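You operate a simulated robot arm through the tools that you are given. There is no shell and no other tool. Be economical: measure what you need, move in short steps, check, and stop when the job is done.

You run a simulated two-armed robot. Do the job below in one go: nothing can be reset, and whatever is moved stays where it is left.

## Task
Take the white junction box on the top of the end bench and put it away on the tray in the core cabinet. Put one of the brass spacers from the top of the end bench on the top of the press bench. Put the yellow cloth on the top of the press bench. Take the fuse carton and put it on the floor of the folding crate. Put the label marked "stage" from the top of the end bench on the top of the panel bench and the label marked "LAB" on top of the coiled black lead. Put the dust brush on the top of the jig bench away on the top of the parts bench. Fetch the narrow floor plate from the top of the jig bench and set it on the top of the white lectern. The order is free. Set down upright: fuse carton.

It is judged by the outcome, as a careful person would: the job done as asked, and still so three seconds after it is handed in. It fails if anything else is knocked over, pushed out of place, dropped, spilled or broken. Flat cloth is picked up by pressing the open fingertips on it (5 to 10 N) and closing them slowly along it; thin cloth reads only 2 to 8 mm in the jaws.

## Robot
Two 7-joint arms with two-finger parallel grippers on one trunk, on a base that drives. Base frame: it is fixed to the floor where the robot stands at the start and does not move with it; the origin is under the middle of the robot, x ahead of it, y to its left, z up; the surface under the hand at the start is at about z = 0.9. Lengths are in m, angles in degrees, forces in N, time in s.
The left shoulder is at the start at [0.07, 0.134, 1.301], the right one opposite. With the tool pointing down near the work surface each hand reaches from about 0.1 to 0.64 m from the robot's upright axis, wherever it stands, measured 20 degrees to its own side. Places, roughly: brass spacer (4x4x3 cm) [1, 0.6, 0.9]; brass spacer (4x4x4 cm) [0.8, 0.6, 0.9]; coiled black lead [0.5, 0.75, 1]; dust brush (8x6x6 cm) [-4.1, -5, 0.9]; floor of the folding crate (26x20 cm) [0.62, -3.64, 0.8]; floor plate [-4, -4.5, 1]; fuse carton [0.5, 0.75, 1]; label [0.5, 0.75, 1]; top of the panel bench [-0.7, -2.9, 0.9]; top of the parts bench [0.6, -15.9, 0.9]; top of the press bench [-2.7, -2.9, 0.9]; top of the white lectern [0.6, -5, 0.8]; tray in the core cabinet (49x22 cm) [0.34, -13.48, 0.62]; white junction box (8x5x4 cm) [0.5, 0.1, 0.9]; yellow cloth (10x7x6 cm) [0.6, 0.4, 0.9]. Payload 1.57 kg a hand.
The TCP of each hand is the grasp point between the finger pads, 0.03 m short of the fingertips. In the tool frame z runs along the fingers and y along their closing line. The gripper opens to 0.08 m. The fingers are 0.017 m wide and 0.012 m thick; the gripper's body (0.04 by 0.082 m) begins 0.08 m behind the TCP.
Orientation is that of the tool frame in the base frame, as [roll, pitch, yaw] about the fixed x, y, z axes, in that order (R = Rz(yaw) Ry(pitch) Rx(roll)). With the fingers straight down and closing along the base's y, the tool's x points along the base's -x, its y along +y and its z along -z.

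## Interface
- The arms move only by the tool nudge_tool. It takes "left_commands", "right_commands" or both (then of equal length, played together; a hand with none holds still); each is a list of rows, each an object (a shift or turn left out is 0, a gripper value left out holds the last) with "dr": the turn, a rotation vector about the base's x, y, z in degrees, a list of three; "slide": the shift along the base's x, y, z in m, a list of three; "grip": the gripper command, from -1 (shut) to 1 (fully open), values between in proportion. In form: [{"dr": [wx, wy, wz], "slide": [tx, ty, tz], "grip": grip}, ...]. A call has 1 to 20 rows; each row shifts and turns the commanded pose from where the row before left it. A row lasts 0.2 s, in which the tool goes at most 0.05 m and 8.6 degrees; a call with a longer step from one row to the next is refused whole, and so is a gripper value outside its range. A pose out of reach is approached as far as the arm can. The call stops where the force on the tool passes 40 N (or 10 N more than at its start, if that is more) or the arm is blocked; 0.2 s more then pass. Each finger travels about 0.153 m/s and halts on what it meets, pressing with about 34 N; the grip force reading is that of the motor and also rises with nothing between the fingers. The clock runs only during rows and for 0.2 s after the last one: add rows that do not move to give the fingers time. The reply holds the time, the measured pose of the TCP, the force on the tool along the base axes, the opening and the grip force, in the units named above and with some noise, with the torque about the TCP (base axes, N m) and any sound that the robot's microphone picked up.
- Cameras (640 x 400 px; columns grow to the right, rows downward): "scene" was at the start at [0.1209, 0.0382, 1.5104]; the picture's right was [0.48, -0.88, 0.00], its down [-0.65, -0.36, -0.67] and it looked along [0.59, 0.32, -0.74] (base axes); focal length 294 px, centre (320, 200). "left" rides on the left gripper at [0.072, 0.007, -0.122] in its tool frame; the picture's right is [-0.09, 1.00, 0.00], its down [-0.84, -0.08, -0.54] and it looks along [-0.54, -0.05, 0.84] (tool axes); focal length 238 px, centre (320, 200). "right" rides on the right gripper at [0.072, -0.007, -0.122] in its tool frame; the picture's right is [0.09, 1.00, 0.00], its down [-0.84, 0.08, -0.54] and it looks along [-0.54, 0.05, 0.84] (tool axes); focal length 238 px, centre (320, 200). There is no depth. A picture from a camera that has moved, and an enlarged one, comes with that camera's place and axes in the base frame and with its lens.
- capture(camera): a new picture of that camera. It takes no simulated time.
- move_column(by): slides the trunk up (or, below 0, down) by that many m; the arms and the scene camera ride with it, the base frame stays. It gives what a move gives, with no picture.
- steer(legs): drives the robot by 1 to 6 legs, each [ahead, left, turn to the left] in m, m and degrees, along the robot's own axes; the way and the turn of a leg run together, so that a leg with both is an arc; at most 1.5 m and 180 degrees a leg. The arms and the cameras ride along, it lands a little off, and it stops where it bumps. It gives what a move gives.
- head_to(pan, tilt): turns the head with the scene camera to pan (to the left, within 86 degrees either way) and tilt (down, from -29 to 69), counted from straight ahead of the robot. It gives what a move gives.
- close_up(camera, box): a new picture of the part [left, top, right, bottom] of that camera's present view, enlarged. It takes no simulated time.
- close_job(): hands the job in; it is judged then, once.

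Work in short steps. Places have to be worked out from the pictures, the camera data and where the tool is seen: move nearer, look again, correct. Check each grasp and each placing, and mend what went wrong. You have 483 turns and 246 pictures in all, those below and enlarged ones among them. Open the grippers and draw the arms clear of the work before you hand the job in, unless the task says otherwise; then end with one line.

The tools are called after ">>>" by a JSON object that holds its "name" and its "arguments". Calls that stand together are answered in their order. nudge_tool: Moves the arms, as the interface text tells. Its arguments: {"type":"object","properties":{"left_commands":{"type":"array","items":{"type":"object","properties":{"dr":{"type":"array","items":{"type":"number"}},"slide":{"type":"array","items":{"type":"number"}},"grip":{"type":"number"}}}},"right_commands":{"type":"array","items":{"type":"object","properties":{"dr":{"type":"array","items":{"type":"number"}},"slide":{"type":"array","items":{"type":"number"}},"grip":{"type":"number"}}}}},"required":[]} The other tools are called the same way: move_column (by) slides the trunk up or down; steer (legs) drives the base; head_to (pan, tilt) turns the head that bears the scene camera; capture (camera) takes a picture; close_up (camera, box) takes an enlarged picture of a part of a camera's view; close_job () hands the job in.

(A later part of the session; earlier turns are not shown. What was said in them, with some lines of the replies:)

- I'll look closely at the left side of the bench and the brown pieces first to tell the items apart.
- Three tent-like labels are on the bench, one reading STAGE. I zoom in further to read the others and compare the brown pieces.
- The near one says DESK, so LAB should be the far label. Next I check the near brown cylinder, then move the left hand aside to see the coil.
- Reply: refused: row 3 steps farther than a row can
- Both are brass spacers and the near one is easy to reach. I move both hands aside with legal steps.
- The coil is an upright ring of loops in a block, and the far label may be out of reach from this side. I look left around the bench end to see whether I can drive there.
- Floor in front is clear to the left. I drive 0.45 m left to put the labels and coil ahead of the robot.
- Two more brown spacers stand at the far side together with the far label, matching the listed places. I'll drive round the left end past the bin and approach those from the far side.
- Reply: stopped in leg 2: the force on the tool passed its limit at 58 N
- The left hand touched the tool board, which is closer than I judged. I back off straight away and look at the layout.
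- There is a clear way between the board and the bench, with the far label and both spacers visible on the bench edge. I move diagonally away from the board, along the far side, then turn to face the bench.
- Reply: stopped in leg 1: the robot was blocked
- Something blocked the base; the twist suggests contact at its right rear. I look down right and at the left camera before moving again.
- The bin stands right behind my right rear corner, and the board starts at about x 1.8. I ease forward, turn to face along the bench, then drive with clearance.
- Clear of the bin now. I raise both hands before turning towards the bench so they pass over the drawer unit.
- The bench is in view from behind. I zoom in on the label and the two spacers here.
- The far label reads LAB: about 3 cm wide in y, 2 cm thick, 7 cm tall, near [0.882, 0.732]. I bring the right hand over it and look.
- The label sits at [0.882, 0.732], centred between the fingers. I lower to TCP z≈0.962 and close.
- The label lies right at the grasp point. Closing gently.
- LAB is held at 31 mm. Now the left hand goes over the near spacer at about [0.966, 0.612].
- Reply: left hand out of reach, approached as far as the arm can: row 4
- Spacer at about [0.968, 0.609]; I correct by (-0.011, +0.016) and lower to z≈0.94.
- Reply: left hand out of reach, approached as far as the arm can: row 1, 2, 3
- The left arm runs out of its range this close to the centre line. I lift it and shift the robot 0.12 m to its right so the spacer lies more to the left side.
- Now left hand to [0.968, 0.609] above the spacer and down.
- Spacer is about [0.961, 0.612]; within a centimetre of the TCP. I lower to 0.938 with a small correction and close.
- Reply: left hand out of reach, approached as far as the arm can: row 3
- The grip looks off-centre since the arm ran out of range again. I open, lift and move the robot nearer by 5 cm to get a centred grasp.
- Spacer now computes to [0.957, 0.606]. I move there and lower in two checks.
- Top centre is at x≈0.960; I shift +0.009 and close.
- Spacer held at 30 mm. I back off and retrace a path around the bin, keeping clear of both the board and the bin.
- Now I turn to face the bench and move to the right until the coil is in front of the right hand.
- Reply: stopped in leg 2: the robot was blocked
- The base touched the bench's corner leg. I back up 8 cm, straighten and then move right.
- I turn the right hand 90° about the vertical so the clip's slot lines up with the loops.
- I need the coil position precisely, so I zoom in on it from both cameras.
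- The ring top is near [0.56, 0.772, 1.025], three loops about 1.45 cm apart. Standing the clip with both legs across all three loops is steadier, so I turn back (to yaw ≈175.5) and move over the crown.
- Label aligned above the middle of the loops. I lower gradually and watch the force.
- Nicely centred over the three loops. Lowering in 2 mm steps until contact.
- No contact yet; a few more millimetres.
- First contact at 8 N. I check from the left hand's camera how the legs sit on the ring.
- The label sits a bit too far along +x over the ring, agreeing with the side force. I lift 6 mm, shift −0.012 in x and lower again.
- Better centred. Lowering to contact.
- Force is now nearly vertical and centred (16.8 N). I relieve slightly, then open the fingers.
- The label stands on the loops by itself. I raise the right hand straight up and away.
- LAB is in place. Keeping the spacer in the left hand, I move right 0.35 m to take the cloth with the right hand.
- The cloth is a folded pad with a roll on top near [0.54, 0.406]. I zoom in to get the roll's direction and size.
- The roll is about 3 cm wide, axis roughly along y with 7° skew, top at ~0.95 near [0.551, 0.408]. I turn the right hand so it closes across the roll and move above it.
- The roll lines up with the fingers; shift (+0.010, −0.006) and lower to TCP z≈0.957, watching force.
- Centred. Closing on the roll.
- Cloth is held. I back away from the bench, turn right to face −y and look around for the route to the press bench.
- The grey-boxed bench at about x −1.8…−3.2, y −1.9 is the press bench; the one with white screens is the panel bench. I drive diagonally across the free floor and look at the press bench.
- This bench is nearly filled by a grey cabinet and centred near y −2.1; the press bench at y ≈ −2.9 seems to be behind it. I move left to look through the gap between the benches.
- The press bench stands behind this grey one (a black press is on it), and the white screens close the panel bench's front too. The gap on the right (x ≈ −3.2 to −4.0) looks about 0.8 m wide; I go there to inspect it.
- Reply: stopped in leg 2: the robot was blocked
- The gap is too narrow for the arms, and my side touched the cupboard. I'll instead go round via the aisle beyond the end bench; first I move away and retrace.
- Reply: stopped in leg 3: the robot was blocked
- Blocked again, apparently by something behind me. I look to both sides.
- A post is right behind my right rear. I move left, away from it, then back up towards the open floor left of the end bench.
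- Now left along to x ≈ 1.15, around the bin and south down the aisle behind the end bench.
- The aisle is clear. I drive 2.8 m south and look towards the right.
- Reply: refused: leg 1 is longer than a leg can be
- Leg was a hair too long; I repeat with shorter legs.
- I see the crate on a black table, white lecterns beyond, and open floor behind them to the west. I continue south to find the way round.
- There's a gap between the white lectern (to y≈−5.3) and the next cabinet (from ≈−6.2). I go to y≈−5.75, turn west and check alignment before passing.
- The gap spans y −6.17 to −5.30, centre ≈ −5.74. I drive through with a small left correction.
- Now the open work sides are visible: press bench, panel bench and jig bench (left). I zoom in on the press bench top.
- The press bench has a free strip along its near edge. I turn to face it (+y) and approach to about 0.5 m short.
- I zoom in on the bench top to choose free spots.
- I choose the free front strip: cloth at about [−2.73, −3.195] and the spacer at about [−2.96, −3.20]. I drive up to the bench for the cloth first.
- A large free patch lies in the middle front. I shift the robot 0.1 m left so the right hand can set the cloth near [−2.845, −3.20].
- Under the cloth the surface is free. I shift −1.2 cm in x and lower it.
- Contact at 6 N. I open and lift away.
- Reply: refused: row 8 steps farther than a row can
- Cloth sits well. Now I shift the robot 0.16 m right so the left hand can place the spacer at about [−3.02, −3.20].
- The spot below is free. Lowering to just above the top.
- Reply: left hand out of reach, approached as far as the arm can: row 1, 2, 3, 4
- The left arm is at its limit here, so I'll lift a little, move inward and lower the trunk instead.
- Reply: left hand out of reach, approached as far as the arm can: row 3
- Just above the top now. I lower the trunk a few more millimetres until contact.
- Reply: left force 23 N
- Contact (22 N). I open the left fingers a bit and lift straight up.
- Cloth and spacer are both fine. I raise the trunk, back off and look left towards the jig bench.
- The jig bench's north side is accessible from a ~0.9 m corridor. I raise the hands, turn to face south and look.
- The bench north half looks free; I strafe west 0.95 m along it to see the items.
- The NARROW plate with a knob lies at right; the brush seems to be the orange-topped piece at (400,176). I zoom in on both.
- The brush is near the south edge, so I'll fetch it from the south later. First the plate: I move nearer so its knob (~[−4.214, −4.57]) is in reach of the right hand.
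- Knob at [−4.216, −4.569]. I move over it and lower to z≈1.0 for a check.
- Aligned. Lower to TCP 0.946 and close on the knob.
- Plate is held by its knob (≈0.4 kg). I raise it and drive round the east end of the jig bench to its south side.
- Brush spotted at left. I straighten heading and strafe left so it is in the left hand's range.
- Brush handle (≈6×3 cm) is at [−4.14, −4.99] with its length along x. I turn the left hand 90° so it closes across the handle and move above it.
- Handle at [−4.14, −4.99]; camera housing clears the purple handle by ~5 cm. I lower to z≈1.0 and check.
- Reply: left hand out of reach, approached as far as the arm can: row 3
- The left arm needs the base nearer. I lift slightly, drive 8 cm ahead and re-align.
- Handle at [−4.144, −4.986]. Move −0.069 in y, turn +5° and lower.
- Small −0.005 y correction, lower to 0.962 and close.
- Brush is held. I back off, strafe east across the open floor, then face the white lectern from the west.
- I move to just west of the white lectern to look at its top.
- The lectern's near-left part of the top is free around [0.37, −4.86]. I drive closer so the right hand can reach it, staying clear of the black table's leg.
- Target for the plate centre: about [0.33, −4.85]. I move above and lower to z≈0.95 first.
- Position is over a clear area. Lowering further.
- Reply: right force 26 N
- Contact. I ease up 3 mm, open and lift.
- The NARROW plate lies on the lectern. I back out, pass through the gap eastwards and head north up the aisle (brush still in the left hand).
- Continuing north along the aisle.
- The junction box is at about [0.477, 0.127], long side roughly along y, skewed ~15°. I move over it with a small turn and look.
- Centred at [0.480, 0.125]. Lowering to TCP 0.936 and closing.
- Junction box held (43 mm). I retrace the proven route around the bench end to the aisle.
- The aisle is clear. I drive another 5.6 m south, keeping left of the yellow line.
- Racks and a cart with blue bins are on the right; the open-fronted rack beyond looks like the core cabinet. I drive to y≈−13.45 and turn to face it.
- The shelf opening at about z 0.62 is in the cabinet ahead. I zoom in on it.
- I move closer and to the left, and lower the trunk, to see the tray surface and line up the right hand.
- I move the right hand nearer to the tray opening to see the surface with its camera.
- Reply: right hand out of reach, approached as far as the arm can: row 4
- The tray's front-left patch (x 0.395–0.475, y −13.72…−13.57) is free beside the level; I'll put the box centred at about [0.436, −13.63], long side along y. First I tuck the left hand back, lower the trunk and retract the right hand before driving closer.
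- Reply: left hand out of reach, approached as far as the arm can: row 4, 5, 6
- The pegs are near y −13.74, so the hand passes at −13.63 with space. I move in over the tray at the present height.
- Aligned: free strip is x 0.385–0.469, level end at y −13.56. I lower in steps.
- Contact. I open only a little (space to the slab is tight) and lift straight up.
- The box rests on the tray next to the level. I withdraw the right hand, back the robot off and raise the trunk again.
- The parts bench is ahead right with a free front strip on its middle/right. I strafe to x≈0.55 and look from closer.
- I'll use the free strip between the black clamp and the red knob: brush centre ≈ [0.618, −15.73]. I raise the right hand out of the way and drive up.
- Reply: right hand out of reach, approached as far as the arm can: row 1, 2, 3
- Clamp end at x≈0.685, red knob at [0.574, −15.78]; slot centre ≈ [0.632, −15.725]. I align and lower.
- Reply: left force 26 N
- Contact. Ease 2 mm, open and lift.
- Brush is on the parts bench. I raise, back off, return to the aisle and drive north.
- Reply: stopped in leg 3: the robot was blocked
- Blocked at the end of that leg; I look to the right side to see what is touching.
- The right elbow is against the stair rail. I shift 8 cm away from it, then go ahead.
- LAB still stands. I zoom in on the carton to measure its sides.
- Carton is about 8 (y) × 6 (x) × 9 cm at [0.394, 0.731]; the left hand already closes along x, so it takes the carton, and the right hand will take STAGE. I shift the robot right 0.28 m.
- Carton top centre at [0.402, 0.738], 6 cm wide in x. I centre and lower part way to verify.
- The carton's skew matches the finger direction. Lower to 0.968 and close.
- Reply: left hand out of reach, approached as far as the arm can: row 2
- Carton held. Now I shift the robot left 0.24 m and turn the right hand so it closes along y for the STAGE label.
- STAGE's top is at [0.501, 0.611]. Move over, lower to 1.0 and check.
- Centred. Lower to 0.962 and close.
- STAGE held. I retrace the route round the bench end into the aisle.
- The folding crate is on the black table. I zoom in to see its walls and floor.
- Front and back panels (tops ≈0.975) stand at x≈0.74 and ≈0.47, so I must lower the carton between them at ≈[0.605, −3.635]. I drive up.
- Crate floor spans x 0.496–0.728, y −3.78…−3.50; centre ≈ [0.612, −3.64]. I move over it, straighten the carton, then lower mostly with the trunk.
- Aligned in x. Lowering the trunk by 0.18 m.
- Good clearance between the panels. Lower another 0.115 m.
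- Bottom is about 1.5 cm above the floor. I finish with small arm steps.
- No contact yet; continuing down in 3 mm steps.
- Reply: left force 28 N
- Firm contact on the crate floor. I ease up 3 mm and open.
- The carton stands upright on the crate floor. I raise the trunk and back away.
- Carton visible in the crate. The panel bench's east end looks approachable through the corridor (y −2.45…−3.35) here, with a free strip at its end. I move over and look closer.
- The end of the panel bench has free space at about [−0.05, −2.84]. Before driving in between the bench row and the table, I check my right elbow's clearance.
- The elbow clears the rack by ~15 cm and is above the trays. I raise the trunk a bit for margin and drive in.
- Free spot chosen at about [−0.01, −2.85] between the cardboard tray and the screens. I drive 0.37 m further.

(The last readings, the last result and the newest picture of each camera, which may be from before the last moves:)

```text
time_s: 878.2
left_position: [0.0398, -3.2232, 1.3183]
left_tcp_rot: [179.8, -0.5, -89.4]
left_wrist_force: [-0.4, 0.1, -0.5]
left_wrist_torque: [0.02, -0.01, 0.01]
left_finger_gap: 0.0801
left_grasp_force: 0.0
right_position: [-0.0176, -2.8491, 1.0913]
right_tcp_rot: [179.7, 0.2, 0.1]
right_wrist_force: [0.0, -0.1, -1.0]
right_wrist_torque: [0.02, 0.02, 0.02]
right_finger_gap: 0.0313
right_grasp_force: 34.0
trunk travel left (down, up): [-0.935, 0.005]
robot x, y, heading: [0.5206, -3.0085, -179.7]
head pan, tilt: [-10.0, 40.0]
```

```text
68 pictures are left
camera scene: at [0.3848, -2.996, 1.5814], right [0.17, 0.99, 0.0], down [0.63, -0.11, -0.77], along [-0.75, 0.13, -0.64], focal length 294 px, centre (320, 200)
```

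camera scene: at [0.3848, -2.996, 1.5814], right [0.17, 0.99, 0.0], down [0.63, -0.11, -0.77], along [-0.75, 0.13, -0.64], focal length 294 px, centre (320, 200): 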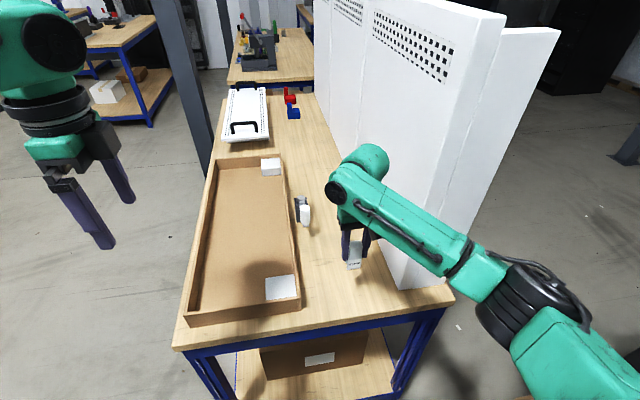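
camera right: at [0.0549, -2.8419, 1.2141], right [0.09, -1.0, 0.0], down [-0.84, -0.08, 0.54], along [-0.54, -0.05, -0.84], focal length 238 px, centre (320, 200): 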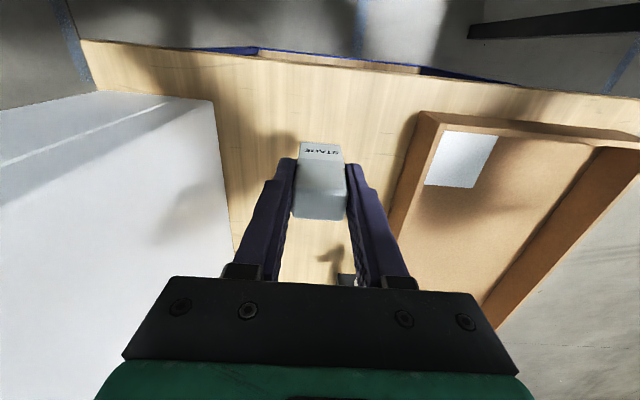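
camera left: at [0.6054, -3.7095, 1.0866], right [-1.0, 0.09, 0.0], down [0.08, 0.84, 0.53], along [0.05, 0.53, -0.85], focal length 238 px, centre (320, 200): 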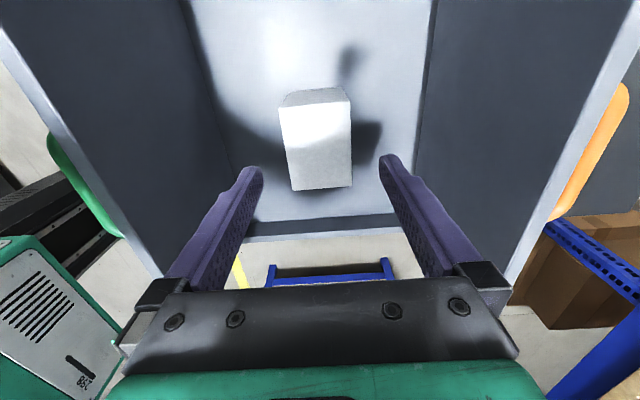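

Space is clear. Lowering the label.

>>> {"name": "nudge_tool", "arguments": {"right_commands": [{"slide": [0, 0, -0.04]}, {"slide": [0, 0, -0.04]}, {"slide": [0, 0, -0.035]}, {"slide": [0, 0, -0.006]}, {}]}}

>>> {"name": "nudge_tool", "arguments": {"right_commands": [{"slide": [0, 0, -0.003]}, {"slide": [0, 0, -0.002]}, {"slide": [0, 0, -0.002]}, {}]}}

```text
time_s: 879.4
left_position: [0.0403, -3.2209, 1.3187]
left_tcp_rot: [179.8, -0.5, -89.4]
left_wrist_force: [0.0, 0.2, -1.3]
left_wrist_torque: [-0.02, 0.01, 0.01]
left_finger_gap: 0.0803
left_grasp_force: 0.1
right_position: [-0.0172, -2.849, 0.9719]
right_tcp_rot: [179.8, 0.1, 0.1]
right_wrist_force: [0.4, -0.5, 0.0]
right_wrist_torque: [0.0, 0.03, 0.02]
right_finger_gap: 0.0313
right_grasp_force: 34.2
trunk travel left (down, up): [-0.935, 0.005]
robot x, y, heading: [0.5195, -3.011, -179.6]
head pan, tilt: [-10.0, 40.0]
```

```text
time_s: 880.4
left_position: [0.0414, -3.2215, 1.3187]
left_tcp_rot: [179.8, -0.4, -89.4]
left_wrist_force: [0.6, -0.3, 0.4]
left_wrist_torque: [0.01, 0.0, -0.01]
left_finger_gap: 0.0801
left_grasp_force: 0.2
right_position: [-0.0174, -2.8484, 0.9653]
right_tcp_rot: [179.7, 0.2, 0.1]
right_wrist_force: [-0.8, -0.1, -0.1]
right_wrist_torque: [0.02, -0.03, 0.04]
right_finger_gap: 0.031
right_grasp_force: 33.9
trunk travel left (down, up): [-0.935, 0.005]
robot x, y, heading: [0.52, -3.007, -179.8]
head pan, tilt: [-10.0, 40.0]
```

>>> {"name": "nudge_tool", "arguments": {"right_commands": [{"slide": [0, 0, -0.002]}, {"slide": [0, 0, -0.002]}, {}]}}

>>> {"name": "nudge_tool", "arguments": {"right_commands": [{"slide": [0, 0, -0.001]}, {}]}}

```text
time_s: 881.2
left_position: [0.0422, -3.2209, 1.3184]
left_tcp_rot: [179.7, -0.6, -89.4]
left_wrist_force: [0.3, -0.5, 0.7]
left_wrist_torque: [0.0, 0.04, 0.01]
left_finger_gap: 0.0803
left_grasp_force: 0.1
right_position: [-0.0164, -2.8474, 0.9628]
right_tcp_rot: [179.7, 0.3, 0.1]
right_wrist_force: [-0.7, 2.3, 8.9]
right_wrist_torque: [0.17, -0.01, 0.03]
right_finger_gap: 0.0311
right_grasp_force: 33.7
trunk travel left (down, up): [-0.935, 0.005]
robot x, y, heading: [0.5171, -3.0134, -179.8]
head pan, tilt: [-10.0, 40.0]
```

```text
time_s: 881.8
left_position: [0.0434, -3.2226, 1.3214]
left_tcp_rot: [179.7, -0.5, -89.5]
left_wrist_force: [0.3, -0.2, 0.0]
left_wrist_torque: [0.0, 0.01, -0.02]
left_finger_gap: 0.0798
left_grasp_force: 0.1
right_position: [-0.018, -2.8491, 0.9625]
right_tcp_rot: [179.7, 0.4, 0.2]
right_wrist_force: [-1.5, 1.0, 14.6]
right_wrist_torque: [0.16, 0.02, 0.0]
right_finger_gap: 0.0313
right_grasp_force: 34.1
trunk travel left (down, up): [-0.935, 0.005]
robot x, y, heading: [0.5165, -3.009, -179.9]
head pan, tilt: [-10.0, 40.0]
```

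Contact. I open and lift straight up.

>>> {"name": "nudge_tool", "arguments": {"right_commands": [{"slide": [0, 0, 0.001]}, {"grip": -0.1}, {"grip": 0.2}, {"grip": 0.6}, {}, {"slide": [0, 0, 0.03]}, {"slide": [0, 0, 0.045]}, {"slide": [0, 0, 0.045]}, {"slide": [0, 0, 0.045]}, {"slide": [0, 0, 0.045]}, {}]}}

>>> {"name": "capture", "arguments": {"camera": "scene"}}

```text
time_s: 884.2
left_position: [0.0407, -3.2225, 1.3182]
left_tcp_rot: [179.8, -0.6, -89.4]
left_wrist_force: [0.1, 0.1, -0.8]
left_wrist_torque: [0.01, -0.01, 0.0]
left_finger_gap: 0.0802
left_grasp_force: 0.0
right_position: [-0.0196, -2.8512, 1.1709]
right_tcp_rot: [179.8, 0.2, -0.1]
right_wrist_force: [0.2, 0.5, 0.5]
right_wrist_torque: [-0.02, -0.02, 0.01]
right_finger_gap: 0.0639
right_grasp_force: 0.0
trunk travel left (down, up): [-0.935, 0.005]
robot x, y, heading: [0.5206, -3.0074, -179.7]
head pan, tilt: [-10.0, 40.0]
```

```text
67 pictures are left
camera scene: at [0.3852, -2.9957, 1.5814], right [0.17, 0.99, 0.0], down [0.63, -0.11, -0.77], along [-0.75, 0.13, -0.64], focal length 294 px, centre (320, 200)
```

scene: 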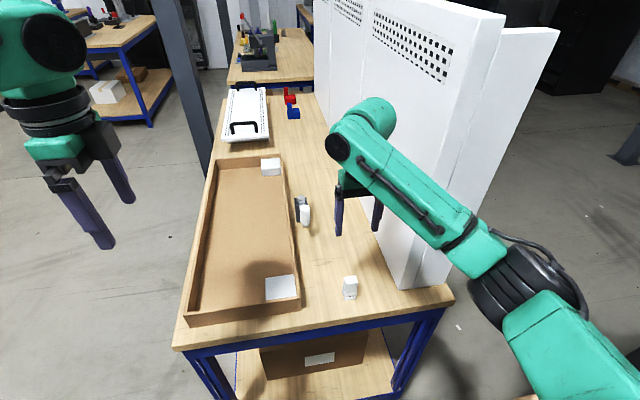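

STAGE stands on the panel bench, completing all items. I back the robot out so the arms are clear, opening both grippers.

>>> {"name": "steer", "arguments": {"legs": [[-0.75, 0, 0]]}}

>>> {"name": "nudge_tool", "arguments": {"left_commands": [{"grip": 1}, {}], "right_commands": [{"grip": 1}, {}]}}

>>> {"name": "head_to", "arguments": {"pan": 10, "tilt": 35}}

>>> {"name": "capture", "arguments": {"camera": "scene"}}

```text
time_s: 888.2
left_position: [0.7765, -3.2185, 1.3181]
left_tcp_rot: [179.9, -0.5, -90.3]
left_wrist_force: [0.0, -0.1, 0.7]
left_wrist_torque: [-0.01, 0.0, 0.02]
left_finger_gap: 0.0798
left_grasp_force: 0.0
right_position: [0.7232, -2.8447, 1.17]
right_tcp_rot: [179.8, 0.1, -0.8]
right_wrist_force: [-0.3, 0.6, 0.0]
right_wrist_torque: [-0.02, -0.01, -0.03]
right_finger_gap: 0.0642
right_grasp_force: 0.0
trunk travel left (down, up): [-0.935, 0.005]
robot x, y, heading: [1.2567, -3.0179, 179.4]
head pan, tilt: [-10.0, 40.0]
```

```text
time_s: 888.8
left_position: [0.7787, -3.2182, 1.3182]
left_tcp_rot: [179.7, -0.5, -90.4]
left_wrist_force: [0.2, -0.8, 0.0]
left_wrist_torque: [0.01, -0.02, 0.0]
left_finger_gap: 0.08
left_grasp_force: 0.0
right_position: [0.724, -2.8441, 1.1703]
right_tcp_rot: [179.8, 0.1, -0.8]
right_wrist_force: [-0.5, 0.2, 0.2]
right_wrist_torque: [0.01, -0.02, 0.03]
right_finger_gap: 0.0797
right_grasp_force: 0.0
trunk travel left (down, up): [-0.935, 0.005]
robot x, y, heading: [1.2592, -3.0122, 179.4]
head pan, tilt: [-10.0, 40.0]
```

```text
time_s: 889.7
left_position: [0.7793, -3.2182, 1.3185]
left_tcp_rot: [179.8, -0.6, -90.3]
left_wrist_force: [0.5, 0.4, 0.0]
left_wrist_torque: [0.0, -0.03, -0.01]
left_finger_gap: 0.0802
left_grasp_force: 0.1
right_position: [0.7245, -2.8458, 1.1705]
right_tcp_rot: [179.7, 0.1, -0.8]
right_wrist_force: [0.0, 0.1, -0.7]
right_wrist_torque: [-0.01, 0.01, 0.04]
right_finger_gap: 0.0799
right_grasp_force: 0.2
trunk travel left (down, up): [-0.935, 0.005]
robot x, y, heading: [1.2593, -3.0144, 179.3]
head pan, tilt: [10.0, 35.0]
```

```text
66 pictures are left
camera scene: at [1.1235, -3.0263, 1.589], right [-0.16, 0.99, 0.0], down [0.57, 0.09, -0.82], along [-0.81, -0.13, -0.57], focal length 294 px, centre (320, 200)
```

scene: 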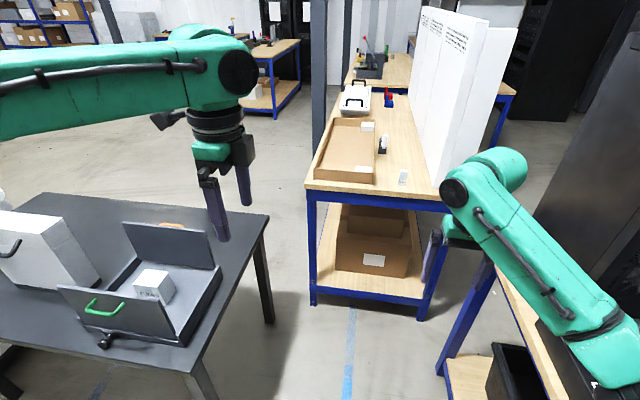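

The carton is upright in the crate, STAGE stands on the panel bench, and the arms are empty and clear. I hand the job in.

>>> {"name": "close_job", "arguments": {}}

```text
The job is handed in.
```

All eight items are in their places and the job is handed in. On the way, the left gripper and then the base bumped the tool board and the bin by the end bench. The right elbow also touched a cupboard and the stair rail, but I saw nothing knocked over or moved.
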